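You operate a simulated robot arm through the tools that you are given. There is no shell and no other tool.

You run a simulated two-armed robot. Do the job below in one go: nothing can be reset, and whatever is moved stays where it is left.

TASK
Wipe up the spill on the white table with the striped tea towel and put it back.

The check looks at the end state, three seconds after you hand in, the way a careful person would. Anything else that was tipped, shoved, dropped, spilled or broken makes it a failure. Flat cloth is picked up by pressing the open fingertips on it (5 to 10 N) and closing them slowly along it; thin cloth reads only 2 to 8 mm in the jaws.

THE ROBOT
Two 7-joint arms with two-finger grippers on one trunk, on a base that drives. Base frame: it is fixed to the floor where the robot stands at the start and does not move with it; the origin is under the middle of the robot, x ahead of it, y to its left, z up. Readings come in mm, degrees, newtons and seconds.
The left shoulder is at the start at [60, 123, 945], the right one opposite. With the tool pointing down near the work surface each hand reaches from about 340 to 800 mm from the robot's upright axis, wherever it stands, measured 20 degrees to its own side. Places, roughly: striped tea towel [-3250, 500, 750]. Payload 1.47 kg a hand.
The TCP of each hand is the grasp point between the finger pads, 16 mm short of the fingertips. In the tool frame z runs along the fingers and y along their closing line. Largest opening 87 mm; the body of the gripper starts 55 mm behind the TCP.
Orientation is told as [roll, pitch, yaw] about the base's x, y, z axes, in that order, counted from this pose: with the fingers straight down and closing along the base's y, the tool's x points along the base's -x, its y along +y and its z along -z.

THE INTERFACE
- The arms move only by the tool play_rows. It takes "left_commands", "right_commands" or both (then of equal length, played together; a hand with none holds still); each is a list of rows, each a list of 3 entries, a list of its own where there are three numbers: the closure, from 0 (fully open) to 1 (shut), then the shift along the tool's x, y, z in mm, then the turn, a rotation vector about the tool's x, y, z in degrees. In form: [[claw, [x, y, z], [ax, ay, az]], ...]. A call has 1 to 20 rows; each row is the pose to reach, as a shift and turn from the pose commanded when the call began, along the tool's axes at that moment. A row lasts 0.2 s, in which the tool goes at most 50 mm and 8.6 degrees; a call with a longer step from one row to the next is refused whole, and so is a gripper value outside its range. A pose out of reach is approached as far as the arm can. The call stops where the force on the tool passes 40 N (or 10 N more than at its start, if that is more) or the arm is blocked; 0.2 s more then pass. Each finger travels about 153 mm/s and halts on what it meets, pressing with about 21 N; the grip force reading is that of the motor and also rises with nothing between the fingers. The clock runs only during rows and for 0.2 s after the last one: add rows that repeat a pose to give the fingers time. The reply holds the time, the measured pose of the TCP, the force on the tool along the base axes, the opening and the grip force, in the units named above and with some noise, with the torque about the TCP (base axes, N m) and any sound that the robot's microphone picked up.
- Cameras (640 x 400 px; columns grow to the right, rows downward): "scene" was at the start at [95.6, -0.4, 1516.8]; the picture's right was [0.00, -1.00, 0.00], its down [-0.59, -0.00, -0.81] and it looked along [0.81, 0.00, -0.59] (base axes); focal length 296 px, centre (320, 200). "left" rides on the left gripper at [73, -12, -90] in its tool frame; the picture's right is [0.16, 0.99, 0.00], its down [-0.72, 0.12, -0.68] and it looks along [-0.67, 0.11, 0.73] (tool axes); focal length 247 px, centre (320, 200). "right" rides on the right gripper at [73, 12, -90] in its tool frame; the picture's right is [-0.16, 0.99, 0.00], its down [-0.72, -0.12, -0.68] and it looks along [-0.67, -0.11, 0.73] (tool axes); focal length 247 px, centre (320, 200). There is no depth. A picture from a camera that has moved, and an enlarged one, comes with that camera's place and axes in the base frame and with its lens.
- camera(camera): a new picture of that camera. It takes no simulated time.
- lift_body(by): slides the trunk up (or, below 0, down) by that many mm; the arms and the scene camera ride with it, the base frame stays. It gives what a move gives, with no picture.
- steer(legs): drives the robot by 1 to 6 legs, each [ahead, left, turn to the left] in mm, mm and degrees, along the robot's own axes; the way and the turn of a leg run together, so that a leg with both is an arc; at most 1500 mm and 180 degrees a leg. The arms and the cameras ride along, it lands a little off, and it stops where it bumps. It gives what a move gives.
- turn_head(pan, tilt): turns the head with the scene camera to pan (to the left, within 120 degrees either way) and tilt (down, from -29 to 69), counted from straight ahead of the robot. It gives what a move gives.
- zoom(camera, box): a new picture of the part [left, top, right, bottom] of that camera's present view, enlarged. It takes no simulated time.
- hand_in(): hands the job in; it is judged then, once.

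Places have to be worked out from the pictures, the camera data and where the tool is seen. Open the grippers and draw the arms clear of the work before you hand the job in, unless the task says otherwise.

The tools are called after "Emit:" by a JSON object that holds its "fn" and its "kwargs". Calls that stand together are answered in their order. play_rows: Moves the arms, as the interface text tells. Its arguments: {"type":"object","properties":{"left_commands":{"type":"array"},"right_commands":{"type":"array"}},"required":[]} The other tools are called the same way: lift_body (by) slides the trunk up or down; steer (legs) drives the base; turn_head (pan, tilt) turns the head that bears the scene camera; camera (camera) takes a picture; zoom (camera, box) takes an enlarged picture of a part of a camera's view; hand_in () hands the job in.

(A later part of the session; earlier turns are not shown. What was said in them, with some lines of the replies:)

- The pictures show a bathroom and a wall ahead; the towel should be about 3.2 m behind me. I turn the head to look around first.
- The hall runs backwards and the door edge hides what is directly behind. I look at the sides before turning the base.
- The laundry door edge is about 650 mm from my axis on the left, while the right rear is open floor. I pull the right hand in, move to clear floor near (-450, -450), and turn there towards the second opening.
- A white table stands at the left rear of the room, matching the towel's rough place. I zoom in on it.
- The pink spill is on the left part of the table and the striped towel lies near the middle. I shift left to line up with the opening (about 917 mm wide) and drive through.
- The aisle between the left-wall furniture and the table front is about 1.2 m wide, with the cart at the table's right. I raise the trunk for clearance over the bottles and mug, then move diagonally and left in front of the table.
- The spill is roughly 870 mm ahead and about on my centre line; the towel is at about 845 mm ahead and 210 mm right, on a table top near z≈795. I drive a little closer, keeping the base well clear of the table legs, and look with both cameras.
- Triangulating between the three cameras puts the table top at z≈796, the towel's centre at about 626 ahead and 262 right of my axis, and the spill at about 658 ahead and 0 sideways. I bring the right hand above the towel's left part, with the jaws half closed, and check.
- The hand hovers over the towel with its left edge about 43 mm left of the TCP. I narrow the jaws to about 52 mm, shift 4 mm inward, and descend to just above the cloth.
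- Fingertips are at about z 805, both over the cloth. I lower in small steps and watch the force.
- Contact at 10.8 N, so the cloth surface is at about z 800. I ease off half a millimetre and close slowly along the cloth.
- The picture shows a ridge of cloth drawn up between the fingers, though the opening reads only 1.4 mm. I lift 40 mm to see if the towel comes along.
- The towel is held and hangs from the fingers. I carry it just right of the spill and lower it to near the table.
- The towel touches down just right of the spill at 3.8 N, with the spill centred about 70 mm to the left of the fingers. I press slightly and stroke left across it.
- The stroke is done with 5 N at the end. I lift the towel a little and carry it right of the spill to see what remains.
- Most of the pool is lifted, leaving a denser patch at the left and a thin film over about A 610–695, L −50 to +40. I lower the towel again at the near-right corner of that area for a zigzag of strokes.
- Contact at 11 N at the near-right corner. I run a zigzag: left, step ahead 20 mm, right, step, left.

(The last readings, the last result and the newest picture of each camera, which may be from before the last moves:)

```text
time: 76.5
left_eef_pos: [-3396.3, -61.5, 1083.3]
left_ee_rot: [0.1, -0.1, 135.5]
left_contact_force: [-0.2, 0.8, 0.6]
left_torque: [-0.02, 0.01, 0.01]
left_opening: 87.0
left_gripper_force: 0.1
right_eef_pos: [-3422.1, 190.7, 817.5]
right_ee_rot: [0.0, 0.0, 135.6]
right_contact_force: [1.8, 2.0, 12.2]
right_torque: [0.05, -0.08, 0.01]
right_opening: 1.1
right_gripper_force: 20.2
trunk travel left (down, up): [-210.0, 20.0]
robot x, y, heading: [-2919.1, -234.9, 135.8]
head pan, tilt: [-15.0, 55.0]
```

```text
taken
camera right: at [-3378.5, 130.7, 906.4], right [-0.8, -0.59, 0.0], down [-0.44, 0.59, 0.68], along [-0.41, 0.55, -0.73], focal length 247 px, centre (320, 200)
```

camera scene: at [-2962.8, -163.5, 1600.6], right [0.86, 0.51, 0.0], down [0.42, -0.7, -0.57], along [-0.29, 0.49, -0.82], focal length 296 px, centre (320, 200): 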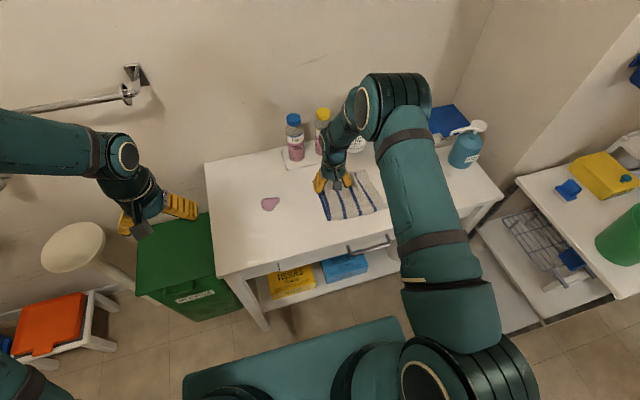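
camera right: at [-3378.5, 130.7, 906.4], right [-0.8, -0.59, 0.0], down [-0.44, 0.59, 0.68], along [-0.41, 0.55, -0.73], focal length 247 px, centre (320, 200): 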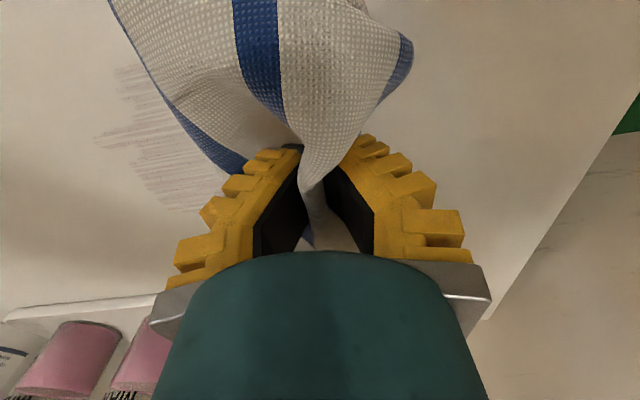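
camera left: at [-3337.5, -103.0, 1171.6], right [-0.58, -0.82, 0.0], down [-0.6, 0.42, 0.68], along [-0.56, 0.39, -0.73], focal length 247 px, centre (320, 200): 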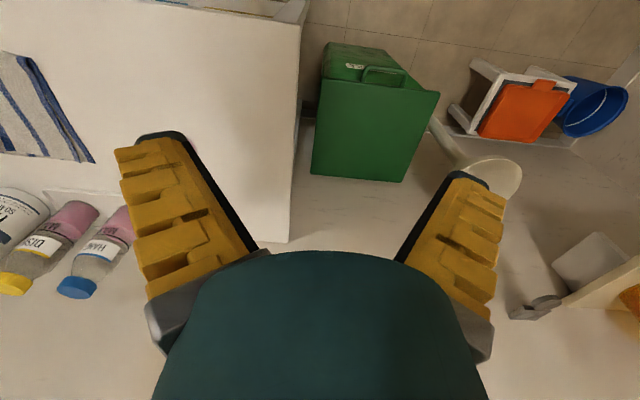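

Only a faint film remains on the right. I continue the zigzag further ahead, then lift away.

Emit:
{"fn": "play_rows", "kwargs": {"right_commands": [[1, [-18, 0, 0], [0, 0, 0]], [1, [-18, -20, 0], [0, 0, 0]], [1, [-18, -40, 0], [0, 0, 0]], [1, [-18, -60, 0], [0, 0, 0]], [1, [-18, -80, 0], [0, 0, 0]], [1, [-18, -100, 0], [0, 0, 0]], [1, [-18, -125, 0], [0, 0, 0]], [1, [-36, -125, 0], [0, 0, 0]], [1, [-36, -105, 0], [0, 0, 0]], [1, [-36, -85, 0], [0, 0, 0]], [1, [-36, -65, 0], [0, 0, 0]], [1, [-36, -45, 0], [0, 0, 0]], [1, [-36, -25, 0], [0, 0, 0]], [1, [-36, -5, 0], [0, 0, 0]], [1, [-36, -5, -30], [0, 0, 0]], [1, [-20, -35, -65], [0, 0, 0]], [1, [0, -75, -80], [0, 0, 0]], [1, [20, -115, -80], [0, 0, 0]], [1, [20, -160, -80], [0, 0, 0]], [1, [20, -200, -80], [0, 0, 0]]]}}

Emit:
{"fn": "camera", "kwargs": {"camera": "right"}}

Emit:
{"fn": "zoom", "kwargs": {"camera": "scene", "box": [220, 120, 420, 245]}}

```text
time: 80.7
left_eef_pos: [-3396.0, -59.5, 1082.0]
left_ee_rot: [0.0, 0.0, 135.7]
left_contact_force: [0.8, 0.2, -0.3]
left_torque: [-0.06, 0.02, 0.01]
left_opening: 87.0
left_gripper_force: 0.1
right_eef_pos: [-3267.5, 317.6, 896.4]
right_ee_rot: [0.1, -0.1, 135.8]
right_contact_force: [0.4, -0.6, -0.1]
right_torque: [0.0, 0.02, -0.01]
right_opening: 0.0
right_gripper_force: 21.4
trunk travel left (down, up): [-210.0, 20.0]
robot x, y, heading: [-2918.2, -234.9, 135.6]
head pan, tilt: [-15.0, 55.0]
```

```text
taken
camera right: at [-3223.3, 258.7, 985.8], right [-0.8, -0.6, 0.0], down [-0.44, 0.59, 0.68], along [-0.41, 0.55, -0.73], focal length 247 px, centre (320, 200)
```

right: 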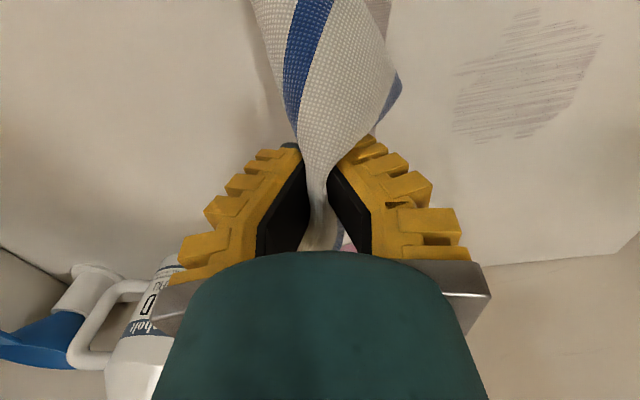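

```text
3.20 times, centred on (320, 182) of scene
camera zoom: at [-2961.7, -162.9, 1600.5], right [0.86, 0.51, 0.0], down [0.42, -0.7, -0.57], along [-0.29, 0.49, -0.82], focal length 947 px, centre (320, 256)
```

zoom: 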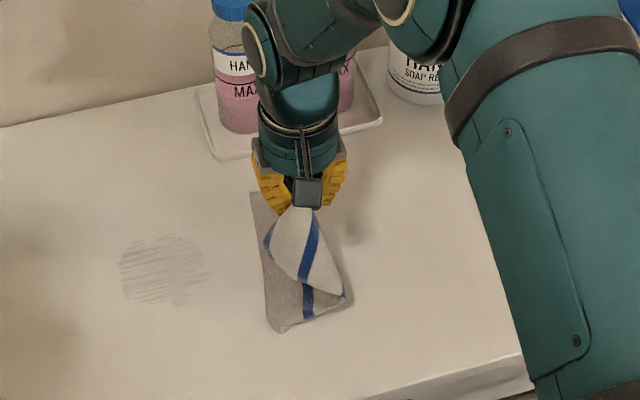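

A faint streaky film remains in the same area. I lower the towel again at its near-right corner for a second pass, this time with strokes along the ahead direction.

Emit:
{"fn": "play_rows", "kwargs": {"right_commands": [[1, [10, 30, 10], [0, 0, 0]], [1, [20, 60, 30], [0, 0, 0]], [1, [37, 85, 55], [0, 0, 0]], [1, [37, 88, 70], [0, 0, 0]], [1, [37, 88, 77], [0, 0, 0]], [1, [37, 88, 80], [0, 0, 0]], [1, [37, 88, 80], [0, 0, 0]]]}}

Emit:
{"fn": "camera", "kwargs": {"camera": "right"}}

```text
time: 82.3
left_eef_pos: [-3396.6, -61.7, 1081.8]
left_ee_rot: [0.0, -0.1, 135.6]
left_contact_force: [-0.9, 0.5, -0.8]
left_torque: [0.02, 0.01, -0.02]
left_opening: 87.0
left_gripper_force: 0.0
right_eef_pos: [-3303.9, 230.3, 816.8]
right_ee_rot: [0.0, -0.2, 135.6]
right_contact_force: [-0.3, 0.1, 7.9]
right_torque: [0.04, -0.06, 0.01]
right_opening: 0.0
right_gripper_force: 20.9
trunk travel left (down, up): [-210.0, 20.0]
robot x, y, heading: [-2916.0, -232.6, 135.6]
head pan, tilt: [-15.0, 55.0]
```

```text
taken
camera right: at [-3259.6, 171.0, 905.6], right [-0.8, -0.6, 0.0], down [-0.44, 0.59, 0.68], along [-0.41, 0.55, -0.73], focal length 247 px, centre (320, 200)
```

right: 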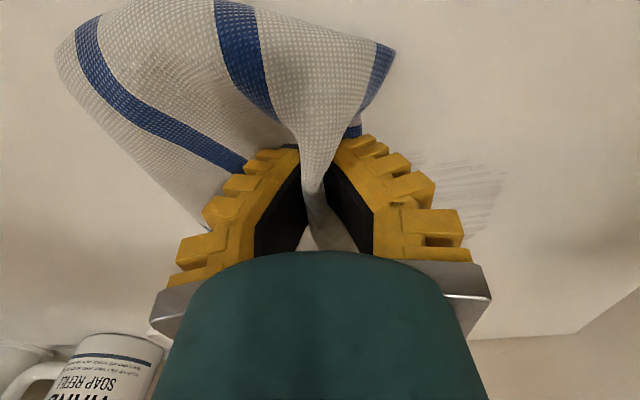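

Contact at 8 N. I run ahead-back strokes, stepping 20 mm left each time.

Emit:
{"fn": "play_rows", "kwargs": {"right_commands": [[1, [-25, 0, 0.5], [0, 0, 0]], [1, [-50, 0, 0.5], [0, 0, 0]], [1, [-75, 0, 0.5], [0, 0, 0]], [1, [-100, 0, 0.5], [0, 0, 0]], [1, [-100, 20, 0.5], [0, 0, 0]], [1, [-75, 20, 0.5], [0, 0, 0]], [1, [-50, 20, 0.5], [0, 0, 0]], [1, [-25, 20, 0.5], [0, 0, 0]], [1, [0, 20, 0.5], [0, 0, 0]], [1, [0, 40, 0.5], [0, 0, 0]], [1, [-25, 40, 0.5], [0, 0, 0]], [1, [-50, 40, 0.5], [0, 0, 0]], [1, [-75, 40, 0.5], [0, 0, 0]], [1, [-100, 40, 0.5], [0, 0, 0]], [1, [-100, 60, 0.5], [0, 0, 0]], [1, [-75, 60, 0.5], [0, 0, 0]], [1, [-50, 60, 0.5], [0, 0, 0]], [1, [-25, 60, 0.5], [0, 0, 0]], [1, [0, 60, 0.5], [0, 0, 0]], [1, [0, 80, 0.5], [0, 0, 0]]]}}

Emit:
{"fn": "play_rows", "kwargs": {"right_commands": [[1, [-25, 0, 0], [0, 0, 0]], [1, [-50, 0, 0], [0, 0, 0]], [1, [-75, 0, 0], [0, 0, 0]], [1, [-100, 0, 0], [0, 0, 0]], [1, [-100, 20, 0], [0, 0, 0]], [1, [-75, 20, 0], [0, 0, 0]], [1, [-50, 20, 0], [0, 0, 0]], [1, [-25, 20, 0], [0, 0, 0]], [1, [0, 20, 0], [0, 0, 0]], [1, [0, 20, -30], [0, 0, 0]], [1, [0, -10, -65], [0, 0, 0]], [1, [-10, -50, -80], [0, 0, 0]], [1, [-20, -95, -80], [0, 0, 0]], [1, [-30, -140, -80], [0, 0, 0]], [1, [-30, -180, -80], [0, 0, 0]], [1, [-30, -180, -80], [0, 0, 0]]]}}

Emit:
{"fn": "camera", "kwargs": {"camera": "right"}}

Emit:
{"fn": "zoom", "kwargs": {"camera": "scene", "box": [220, 120, 420, 245]}}

```text
time: 86.5
left_eef_pos: [-3396.9, -60.9, 1081.3]
left_ee_rot: [0.0, -0.1, 135.6]
left_contact_force: [0.6, -0.8, -0.7]
left_torque: [0.02, 0.03, -0.01]
left_opening: 87.2
left_gripper_force: 0.0
right_eef_pos: [-3357.8, 171.4, 816.1]
right_ee_rot: [-0.1, -0.1, 135.8]
right_contact_force: [0.7, -0.8, 1.6]
right_torque: [0.03, -0.03, -0.03]
right_opening: 0.3
right_gripper_force: 20.5
trunk travel left (down, up): [-210.0, 20.0]
robot x, y, heading: [-2917.6, -232.0, 135.7]
head pan, tilt: [-15.0, 55.0]
```

```text
time: 89.9
left_eef_pos: [-3397.1, -60.9, 1082.3]
left_ee_rot: [0.0, 0.0, 135.7]
left_contact_force: [-1.2, -0.2, 0.6]
left_torque: [-0.03, 0.01, -0.01]
left_opening: 87.0
left_gripper_force: 0.1
right_eef_pos: [-3259.4, 321.6, 896.8]
right_ee_rot: [0.0, 0.1, 135.7]
right_contact_force: [-0.3, -1.0, 0.0]
right_torque: [0.0, -0.01, -0.03]
right_opening: 0.1
right_gripper_force: 21.0
right hand out of reach, approached as far as the arm can: row 5
trunk travel left (down, up): [-210.0, 20.0]
robot x, y, heading: [-2916.4, -234.0, 135.9]
head pan, tilt: [-15.0, 55.0]
```

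```text
taken
camera right: at [-3215.7, 261.9, 985.4], right [-0.8, -0.6, 0.0], down [-0.44, 0.59, 0.68], along [-0.41, 0.55, -0.73], focal length 247 px, centre (320, 200)
```

right: 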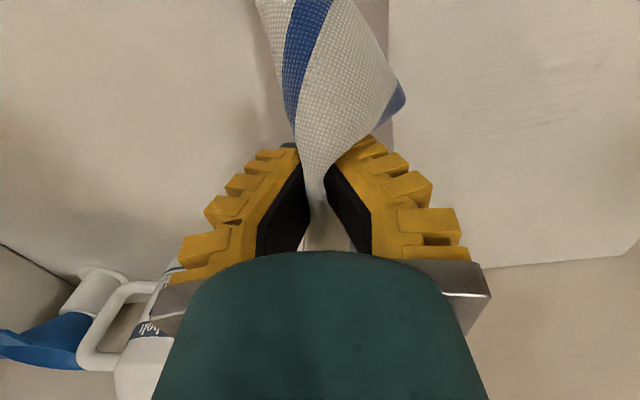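

```text
3.20 times, centred on (320, 182) of scene
camera zoom: at [-2963.4, -164.0, 1600.5], right [0.86, 0.51, 0.0], down [0.42, -0.7, -0.57], along [-0.29, 0.49, -0.82], focal length 947 px, centre (320, 256)
```

zoom: 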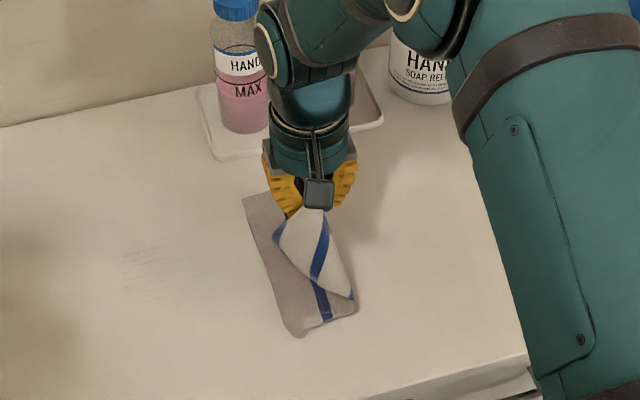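

The film is nearly gone, but the last strokes pressed with only ~2 N. I do one more firmer zigzag over the same area.

Emit:
{"fn": "play_rows", "kwargs": {"right_commands": [[1, [8, 30, 10], [0, 0, 0]], [1, [16, 60, 30], [0, 0, 0]], [1, [29, 90, 55], [0, 0, 0]], [1, [29, 94, 70], [0, 0, 0]], [1, [29, 94, 78], [0, 0, 0]], [1, [29, 94, 81], [0, 0, 0]], [1, [29, 94, 82], [0, 0, 0]]]}}

Emit:
{"fn": "play_rows", "kwargs": {"right_commands": [[1, [0, 25, 0.5], [0, 0, 0]], [1, [0, 50, 0.5], [0, 0, 0]], [1, [0, 75, 0.5], [0, 0, 0]], [1, [0, 105, 0.5], [0, 0, 0]], [1, [-20, 105, 0.5], [0, 0, 0]], [1, [-20, 80, 0.5], [0, 0, 0]], [1, [-20, 55, 0.5], [0, 0, 0]], [1, [-20, 30, 0.5], [0, 0, 0]], [1, [-20, 0, 0.5], [0, 0, 0]], [1, [-40, 0, 0.5], [0, 0, 0]], [1, [-40, 25, 0.5], [0, 0, 0]], [1, [-40, 50, 0.5], [0, 0, 0]], [1, [-40, 75, 0.5], [0, 0, 0]], [1, [-40, 105, 0.5], [0, 0, 0]], [1, [-60, 105, 0.5], [0, 0, 0]], [1, [-60, 80, 0.5], [0, 0, 0]], [1, [-60, 55, 0.5], [0, 0, 0]], [1, [-60, 30, 0.5], [0, 0, 0]], [1, [-60, 0, 0.5], [0, 0, 0]], [1, [-80, 0, 0.5], [0, 0, 0]]]}}

Emit:
{"fn": "play_rows", "kwargs": {"right_commands": [[1, [0, 25, 0.5], [0, 0, 0]], [1, [0, 50, 0.5], [0, 0, 0]], [1, [0, 75, 0.5], [0, 0, 0]], [1, [0, 100, 0.5], [0, 0, 0]], [1, [20, 100, 0.5], [0, 0, 0]], [1, [45, 100, 0.5], [0, 0, 0]], [1, [45, 75, 0.5], [0, 0, 0]], [1, [45, 50, 0.5], [0, 0, 0]], [1, [45, 25, 0.5], [0, 0, 0]], [1, [45, 0, 0.5], [0, 0, 0]], [1, [45, 0, -30], [0, 0, 0]], [1, [45, -30, -65], [0, 0, 0]], [1, [45, -70, -80], [0, 0, 0]], [1, [45, -100, -80], [0, 0, 0]], [1, [45, -100, -80], [0, 0, 0]]]}}

Emit:
{"fn": "camera", "kwargs": {"camera": "right"}}

Emit:
{"fn": "zoom", "kwargs": {"camera": "scene", "box": [220, 120, 420, 245]}}

```text
time: 91.5
left_eef_pos: [-3395.9, -61.1, 1082.9]
left_ee_rot: [0.0, -0.1, 135.6]
left_contact_force: [-0.1, -0.3, 0.5]
left_torque: [-0.02, -0.02, -0.01]
left_opening: 87.0
left_gripper_force: 0.1
right_eef_pos: [-3300.7, 235.2, 816.4]
right_ee_rot: [0.0, -0.2, 135.6]
right_contact_force: [0.4, 3.3, 16.8]
right_torque: [0.05, -0.16, 0.03]
right_opening: 2.3
right_gripper_force: 21.2
trunk travel left (down, up): [-210.0, 20.0]
robot x, y, heading: [-2916.5, -230.3, 135.5]
head pan, tilt: [-15.0, 55.0]
```

```text
time: 95.7
left_eef_pos: [-3395.8, -60.6, 1083.7]
left_ee_rot: [0.0, 0.0, 135.6]
left_contact_force: [0.1, 0.0, 0.6]
left_torque: [0.01, 0.0, -0.02]
left_opening: 86.8
left_gripper_force: 0.1
right_eef_pos: [-3355.4, 290.7, 815.3]
right_ee_rot: [-0.1, 0.0, 135.6]
right_contact_force: [8.1, -4.8, 27.3]
right_torque: [0.14, -0.26, -0.11]
right_opening: 3.4
right_gripper_force: 20.5
trunk travel left (down, up): [-210.0, 20.0]
robot x, y, heading: [-2918.7, -229.5, 135.6]
head pan, tilt: [-15.0, 55.0]
```

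```text
time: 98.9
left_eef_pos: [-3397.4, -59.7, 1080.8]
left_ee_rot: [0.0, 0.0, 135.7]
left_contact_force: [-0.6, 0.5, 0.1]
left_torque: [0.04, -0.03, -0.04]
left_opening: 86.9
left_gripper_force: 0.1
right_eef_pos: [-3256.0, 329.2, 893.9]
right_ee_rot: [-0.1, -0.1, 135.7]
right_contact_force: [-0.8, 0.0, 0.4]
right_torque: [0.01, 0.01, -0.01]
right_opening: 0.0
right_gripper_force: 21.0
trunk travel left (down, up): [-210.0, 20.0]
robot x, y, heading: [-2916.9, -230.5, 135.5]
head pan, tilt: [-15.0, 55.0]
```

```text
taken
camera right: at [-3211.6, 270.7, 982.9], right [-0.8, -0.6, 0.0], down [-0.44, 0.59, 0.68], along [-0.41, 0.55, -0.73], focal length 247 px, centre (320, 200)
```

right: 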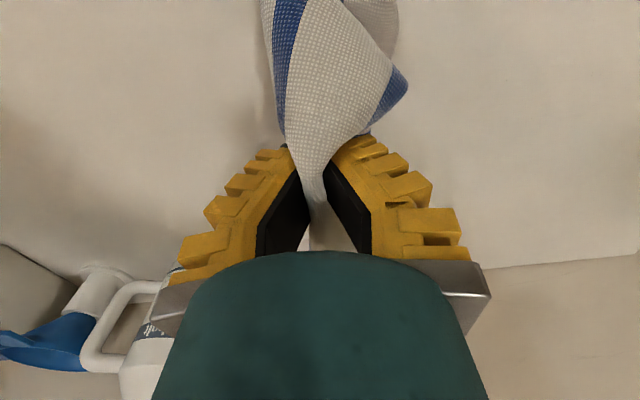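

```text
3.20 times, centred on (320, 182) of scene
camera zoom: at [-2963.1, -164.0, 1600.5], right [0.86, 0.51, 0.0], down [0.42, -0.7, -0.57], along [-0.29, 0.49, -0.82], focal length 947 px, centre (320, 256)
```

zoom: 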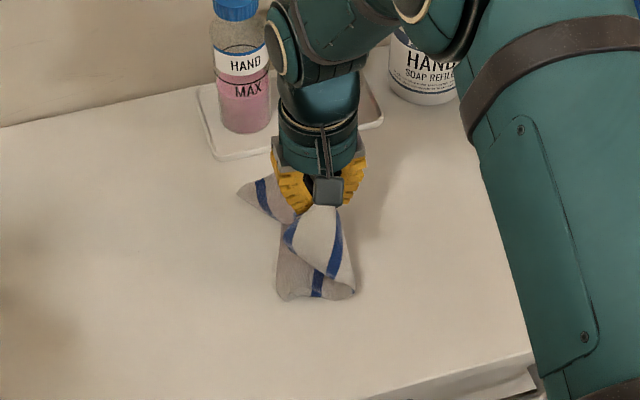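

The table is clean now. To lay the towel back flat, I lift it until it hangs free and look at it.

Emit:
{"fn": "play_rows", "kwargs": {"right_commands": [[1, [0, 0, -40], [0, 0, 0]], [1, [2, -20, -80], [0, 0, 0]], [1, [4, -40, -115], [0, 0, 0]], [1, [7, -70, -140], [0, 0, 0]], [1, [7, -80, -150], [0, 0, 0]], [1, [7, -80, -150], [0, 0, 0]], [1, [7, -80, -150], [0, 0, 0]]]}}

Emit:
{"fn": "camera", "kwargs": {"camera": "right"}}

Emit:
{"fn": "zoom", "kwargs": {"camera": "scene", "box": [220, 100, 460, 250]}}

Emit:
{"fn": "camera", "kwargs": {"camera": "left"}}

```text
time: 100.5
left_eef_pos: [-3396.3, -60.1, 1083.3]
left_ee_rot: [0.0, 0.0, 135.5]
left_contact_force: [0.2, 0.1, -1.0]
left_torque: [0.01, -0.02, 0.06]
left_opening: 86.8
left_gripper_force: 0.1
right_eef_pos: [-3192.3, 382.0, 1046.8]
right_ee_rot: [0.0, 0.0, 135.6]
right_contact_force: [0.6, 0.2, 0.1]
right_torque: [0.0, -0.01, 0.01]
right_opening: 0.2
right_gripper_force: 21.1
trunk travel left (down, up): [-210.0, 20.0]
robot x, y, heading: [-2921.1, -232.2, 135.4]
head pan, tilt: [-15.0, 55.0]
```

```text
taken
camera right: at [-3149.1, 323.2, 1134.6], right [-0.8, -0.6, 0.0], down [-0.44, 0.59, 0.68], along [-0.41, 0.55, -0.73], focal length 247 px, centre (320, 200)
```

right: 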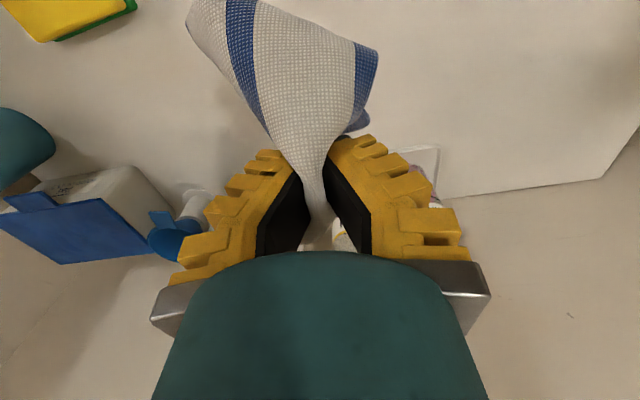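

```text
2.67 times, centred on (340, 175) of scene
camera zoom: at [-2962.7, -163.5, 1600.5], right [0.86, 0.51, 0.0], down [0.42, -0.7, -0.57], along [-0.29, 0.49, -0.82], focal length 789 px, centre (267, 267)
```

zoom: 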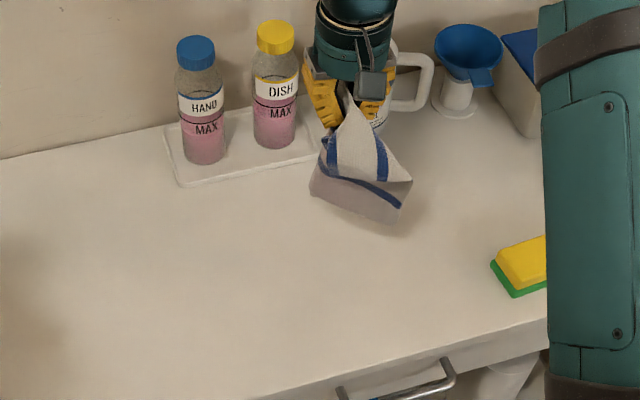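

```text
taken
camera left: at [-3337.8, -102.7, 1171.5], right [-0.58, -0.82, 0.0], down [-0.6, 0.42, 0.68], along [-0.56, 0.39, -0.73], focal length 247 px, centre (320, 200)
```

left: 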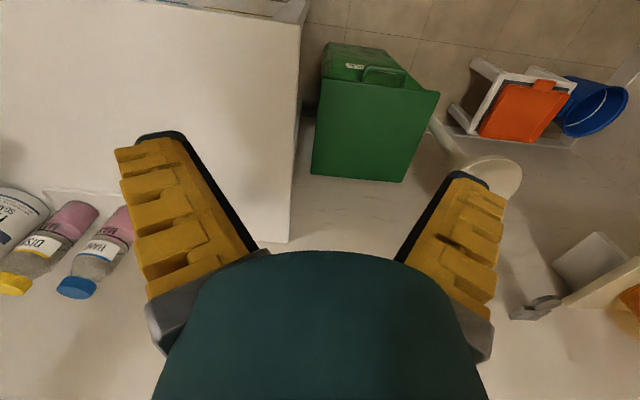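

The cloth hangs freely and the table is clean. I lower it with its tail touching down near L −340, then swing left and down so the towel lays out to the right of the fingers at its old place.

Emit:
{"fn": "play_rows", "kwargs": {"right_commands": [[1, [-3, -30, 30], [0, 0, 0]], [1, [-3, -65, 60], [0, 0, 0]], [1, [-3, -93, 90], [0, 0, 0]], [1, [-3, -93, 105], [0, 0, 0]], [1, [-3, -93, 110], [0, 0, 0]], [1, [-3, -75, 113], [0, 0, 0]], [1, [-3, -58, 117], [0, 0, 0]], [1, [-3, -42, 122], [0, 0, 0]], [1, [-3, -28, 130], [0, 0, 0]], [1, [-3, -15, 142], [0, 0, 0]], [1, [-3, -3, 157], [0, 0, 0]], [1, [-3, 10, 175], [0, 0, 0]], [1, [-3, 20, 190], [0, 0, 0]], [1, [-3, 28, 205], [0, 0, 0]], [1, [-3, 33, 216], [0, 0, 0]], [1, [-3, 36, 223], [0, 0, 0]], [1, [-3, 36, 223], [0, 0, 0]]]}}

Emit:
{"fn": "camera", "kwargs": {"camera": "right"}}

Emit:
{"fn": "zoom", "kwargs": {"camera": "scene", "box": [220, 100, 460, 250]}}

```text
time: 104.1
left_eef_pos: [-3396.9, -61.1, 1081.9]
left_ee_rot: [0.0, 0.0, 135.6]
left_contact_force: [0.2, 0.2, -0.8]
left_torque: [0.03, 0.02, 0.01]
left_opening: 87.3
left_gripper_force: 0.1
right_eef_pos: [-3222.3, 359.3, 821.1]
right_ee_rot: [-0.1, 0.0, 135.6]
right_contact_force: [-0.3, -0.1, 1.3]
right_torque: [0.04, 0.02, 0.02]
right_opening: 0.0
right_gripper_force: 20.0
trunk travel left (down, up): [-210.0, 20.0]
robot x, y, heading: [-2915.9, -232.6, 135.4]
head pan, tilt: [-15.0, 55.0]
```

```text
taken
camera right: at [-3177.8, 300.4, 909.5], right [-0.8, -0.6, 0.0], down [-0.44, 0.59, 0.68], along [-0.41, 0.55, -0.73], focal length 247 px, centre (320, 200)
```

right: 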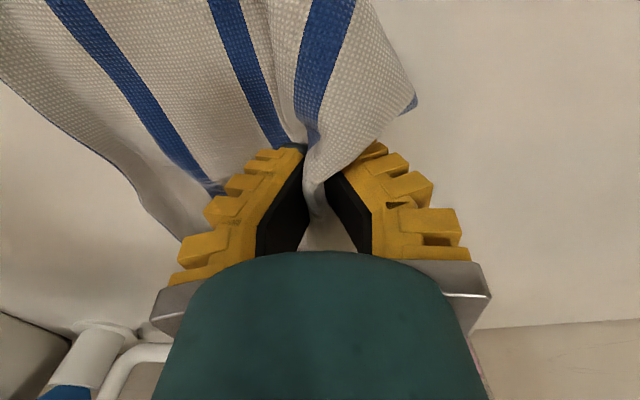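

```text
2.67 times, centred on (340, 175) of scene
camera zoom: at [-2962.6, -163.7, 1600.6], right [0.86, 0.51, 0.0], down [0.42, -0.7, -0.57], along [-0.29, 0.49, -0.82], focal length 789 px, centre (267, 267)
```

zoom: 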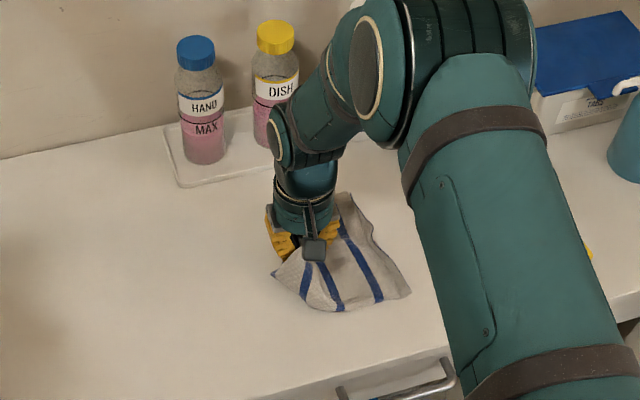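

The towel is laid out to the right of the fingers almost as at the start. I press lightly and open slowly to spread the pinched ridge back flat.

Emit:
{"fn": "play_rows", "kwargs": {"right_commands": [[1, [0, 0, 2], [0, 0, 0]], [1, [0, 0, 4], [0, 0, 0]], [0.95, [0, 0, 4], [0, 0, 0]], [0.9, [0, 0, 4], [0, 0, 0]], [0.85, [0, 0, 4], [0, 0, 0]], [0.8, [0, 0, 4], [0, 0, 0]], [0.75, [0, 0, 4], [0, 0, 0]], [0.7, [0, 0, 4], [0, 0, 0]], [0.65, [0, 0, 4], [0, 0, 0]], [0.6, [0, 0, 4], [0, 0, 0]], [0.55, [0, 0, 4], [0, 0, 0]], [0.5, [0, 0, 4], [0, 0, 0]], [0.45, [0, 0, 4], [0, 0, 0]], [0.4, [0, 0, 4], [0, 0, 0]], [0.4, [0, 0, 4], [0, 0, 0]]]}}

Emit:
{"fn": "camera", "kwargs": {"camera": "right"}}

```text
time: 107.3
left_eef_pos: [-3396.3, -61.1, 1082.2]
left_ee_rot: [0.0, 0.0, 135.5]
left_contact_force: [0.2, 0.6, 0.5]
left_torque: [0.01, 0.01, 0.02]
left_opening: 87.0
left_gripper_force: 0.1
right_eef_pos: [-3222.1, 358.7, 817.4]
right_ee_rot: [0.0, -0.1, 135.5]
right_contact_force: [-0.9, 1.1, 5.1]
right_torque: [-0.07, 0.04, 0.0]
right_opening: 49.9
right_gripper_force: 1.5
trunk travel left (down, up): [-210.0, 20.0]
robot x, y, heading: [-2917.6, -229.3, 135.6]
head pan, tilt: [-15.0, 55.0]
```

```text
taken
camera right: at [-3177.4, 299.8, 906.2], right [-0.8, -0.6, 0.0], down [-0.44, 0.59, 0.68], along [-0.41, 0.55, -0.73], focal length 247 px, centre (320, 200)
```

right: 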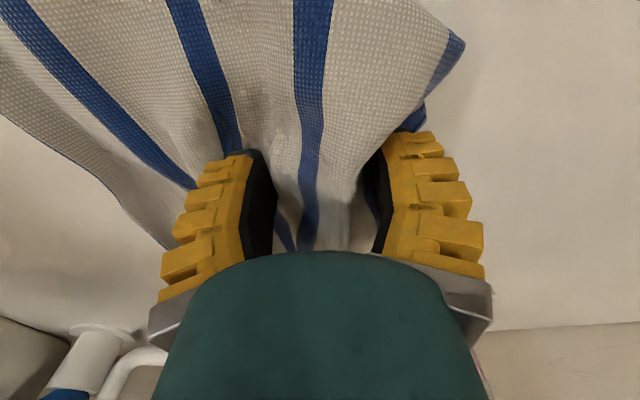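

The ridge has spread out between the fingers. I lift straight up and look at the towel.

Emit:
{"fn": "play_rows", "kwargs": {"right_commands": [[0.4, [0, 0, -5], [0, 0, 0]], [0.4, [0, 0, -20], [0, 0, 0]], [0.4, [0, 0, -60], [0, 0, 0]], [0.4, [0, 0, -105], [0, 0, 0]], [0.4, [20, 0, -150], [0, 0, 0]], [0.2, [60, 0, -180], [0, 0, 0]], [0.2, [100, 0, -210], [0, 0, 0]], [0.2, [140, 0, -230], [0, 0, 0]], [0.2, [140, 0, -230], [0, 0, 0]]]}}

Emit:
{"fn": "camera", "kwargs": {"camera": "right"}}

Emit:
{"fn": "zoom", "kwargs": {"camera": "scene", "box": [220, 100, 460, 250]}}

```text
time: 109.3
left_eef_pos: [-3397.1, -59.9, 1081.0]
left_ee_rot: [0.0, 0.0, 135.6]
left_contact_force: [0.3, 1.4, -0.1]
left_torque: [-0.03, -0.02, 0.01]
left_opening: 87.0
left_gripper_force: 0.0
right_eef_pos: [-3120.9, 263.3, 1046.2]
right_ee_rot: [0.1, 0.1, 135.6]
right_contact_force: [-0.8, 1.1, 1.1]
right_torque: [-0.01, 0.0, 0.0]
right_opening: 73.2
right_gripper_force: 2.9
trunk travel left (down, up): [-210.0, 20.0]
robot x, y, heading: [-2919.1, -229.4, 135.9]
head pan, tilt: [-15.0, 55.0]
```

```text
taken
camera right: at [-3077.6, 204.8, 1135.4], right [-0.8, -0.6, 0.0], down [-0.44, 0.59, 0.68], along [-0.4, 0.55, -0.73], focal length 247 px, centre (320, 200)
```

right: 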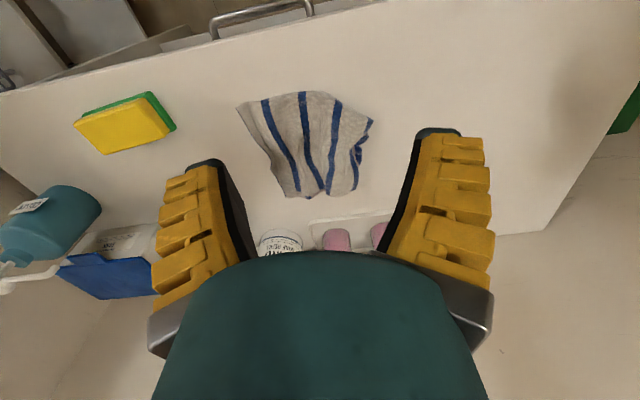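

```text
2.67 times, centred on (340, 175) of scene
camera zoom: at [-2963.7, -162.6, 1600.4], right [0.86, 0.51, 0.0], down [0.42, -0.71, -0.57], along [-0.29, 0.49, -0.82], focal length 789 px, centre (267, 267)
```

zoom: 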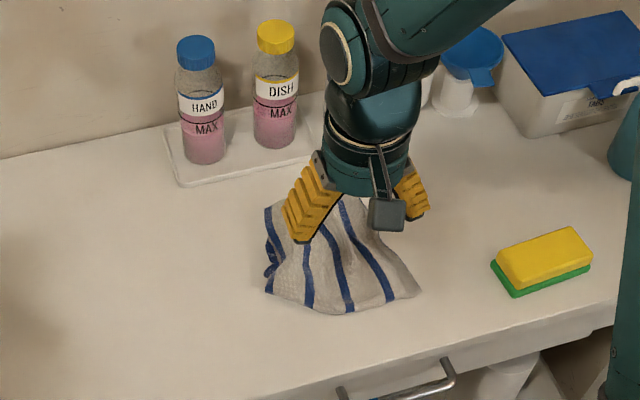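

The towel lies nearly flat, its centre within about 20 mm of where it was, and the spill area is clean. I open the hand fully, raise it and back the base off for a last clear look.

Emit:
{"fn": "play_rows", "kwargs": {"right_commands": [[0, [15, 0, -25], [0, 0, 0]], [0, [30, 0, -50], [0, 0, 0]], [0, [30, 0, -50], [0, 0, 0]]]}}

Emit:
{"fn": "steer", "kwargs": {"legs": [[-220, 0, 0]]}}

Emit:
{"fn": "turn_head", "kwargs": {"pan": 0, "tilt": 42}}

Emit:
{"fn": "camera", "kwargs": {"camera": "scene"}}

Emit:
{"fn": "zoom", "kwargs": {"camera": "scene", "box": [240, 140, 480, 290]}}

```text
time: 110.1
left_eef_pos: [-3397.9, -60.4, 1082.0]
left_ee_rot: [0.0, 0.0, 135.7]
left_contact_force: [-0.2, 0.3, -0.3]
left_torque: [0.01, -0.03, -0.04]
left_opening: 86.9
left_gripper_force: 0.1
right_eef_pos: [-3100.4, 242.5, 1095.6]
right_ee_rot: [0.1, 0.0, 135.5]
right_contact_force: [-0.2, -0.1, 0.3]
right_torque: [-0.02, -0.02, 0.0]
right_opening: 87.2
right_gripper_force: 0.0
trunk travel left (down, up): [-210.0, 20.0]
robot x, y, heading: [-2916.4, -228.4, 135.7]
head pan, tilt: [-15.0, 55.0]
```

```text
time: 111.7
left_eef_pos: [-3240.8, -211.9, 1082.3]
left_ee_rot: [0.0, -0.1, 135.5]
left_contact_force: [0.8, 0.6, -0.2]
left_torque: [0.0, 0.0, 0.0]
left_opening: 86.9
left_gripper_force: 0.0
right_eef_pos: [-2942.7, 89.9, 1097.1]
right_ee_rot: [0.0, 0.0, 135.5]
right_contact_force: [0.4, 0.8, -0.4]
right_torque: [0.0, -0.02, -0.01]
right_opening: 86.8
right_gripper_force: 0.1
trunk travel left (down, up): [-210.0, 20.0]
robot x, y, heading: [-2764.0, -384.1, 135.2]
head pan, tilt: [-15.0, 55.0]
```

```text
time: 112.5
left_eef_pos: [-3240.5, -209.5, 1080.9]
left_ee_rot: [0.1, 0.0, 135.5]
left_contact_force: [-0.1, -0.4, 0.0]
left_torque: [-0.02, -0.01, 0.04]
left_opening: 86.9
left_gripper_force: 0.1
right_eef_pos: [-2943.3, 89.4, 1096.9]
right_ee_rot: [0.0, -0.1, 135.4]
right_contact_force: [-0.5, -0.6, 0.6]
right_torque: [0.0, -0.02, 0.02]
right_opening: 87.0
right_gripper_force: 0.0
trunk travel left (down, up): [-210.0, 20.0]
robot x, y, heading: [-2760.5, -382.6, 135.6]
head pan, tilt: [0.0, 42.0]
```

```text
taken
camera scene: at [-2830.1, -319.3, 1618.2], right [0.7, 0.71, 0.0], down [0.48, -0.47, -0.74], along [-0.53, 0.52, -0.67], focal length 296 px, centre (320, 200)
```

scene: 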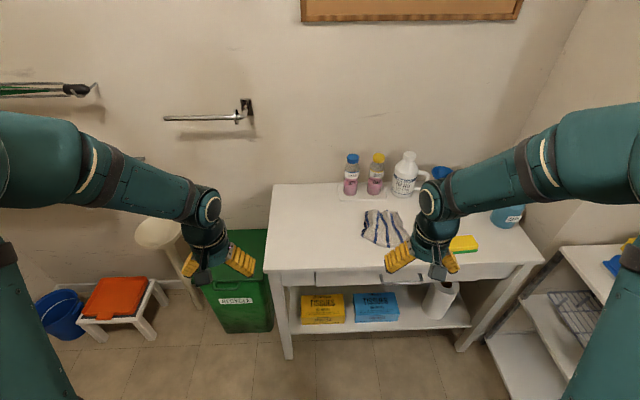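

```text
2.67 times, centred on (360, 215) of scene
camera zoom: at [-2830.1, -319.3, 1618.2], right [0.7, 0.71, 0.0], down [0.48, -0.47, -0.74], along [-0.53, 0.52, -0.67], focal length 789 px, centre (213, 160)
```

zoom: 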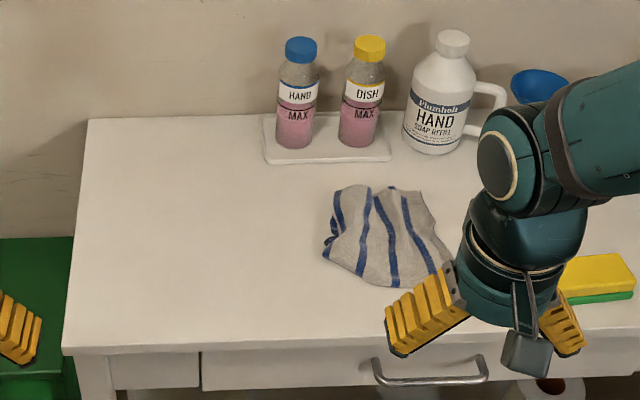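

The table is clean, the bottles, sponge and other items look undisturbed, and the towel lies spread about 20 mm from its original place. Both hands are open and clear of the table's objects, so I hand in.

Emit:
{"fn": "hand_in", "kwargs": {}}

```text
The job is handed in.
```

The spill on the white table is wiped up and the striped tea towel is back in its place. After four rounds of wiping, the last pictures show no pink and no film left on the table top.

- **Towel:** its centre is about 20 mm from where it started. It is spread out almost flat, slightly turned, with its left edge a little folded.
- **Other items:** the last picture shows the bottles and the sponge standing as before. None of my drives reported a bump.
- **Robot:** both grippers are open and raised, and I backed the base off 220 mm from the table before handing in.
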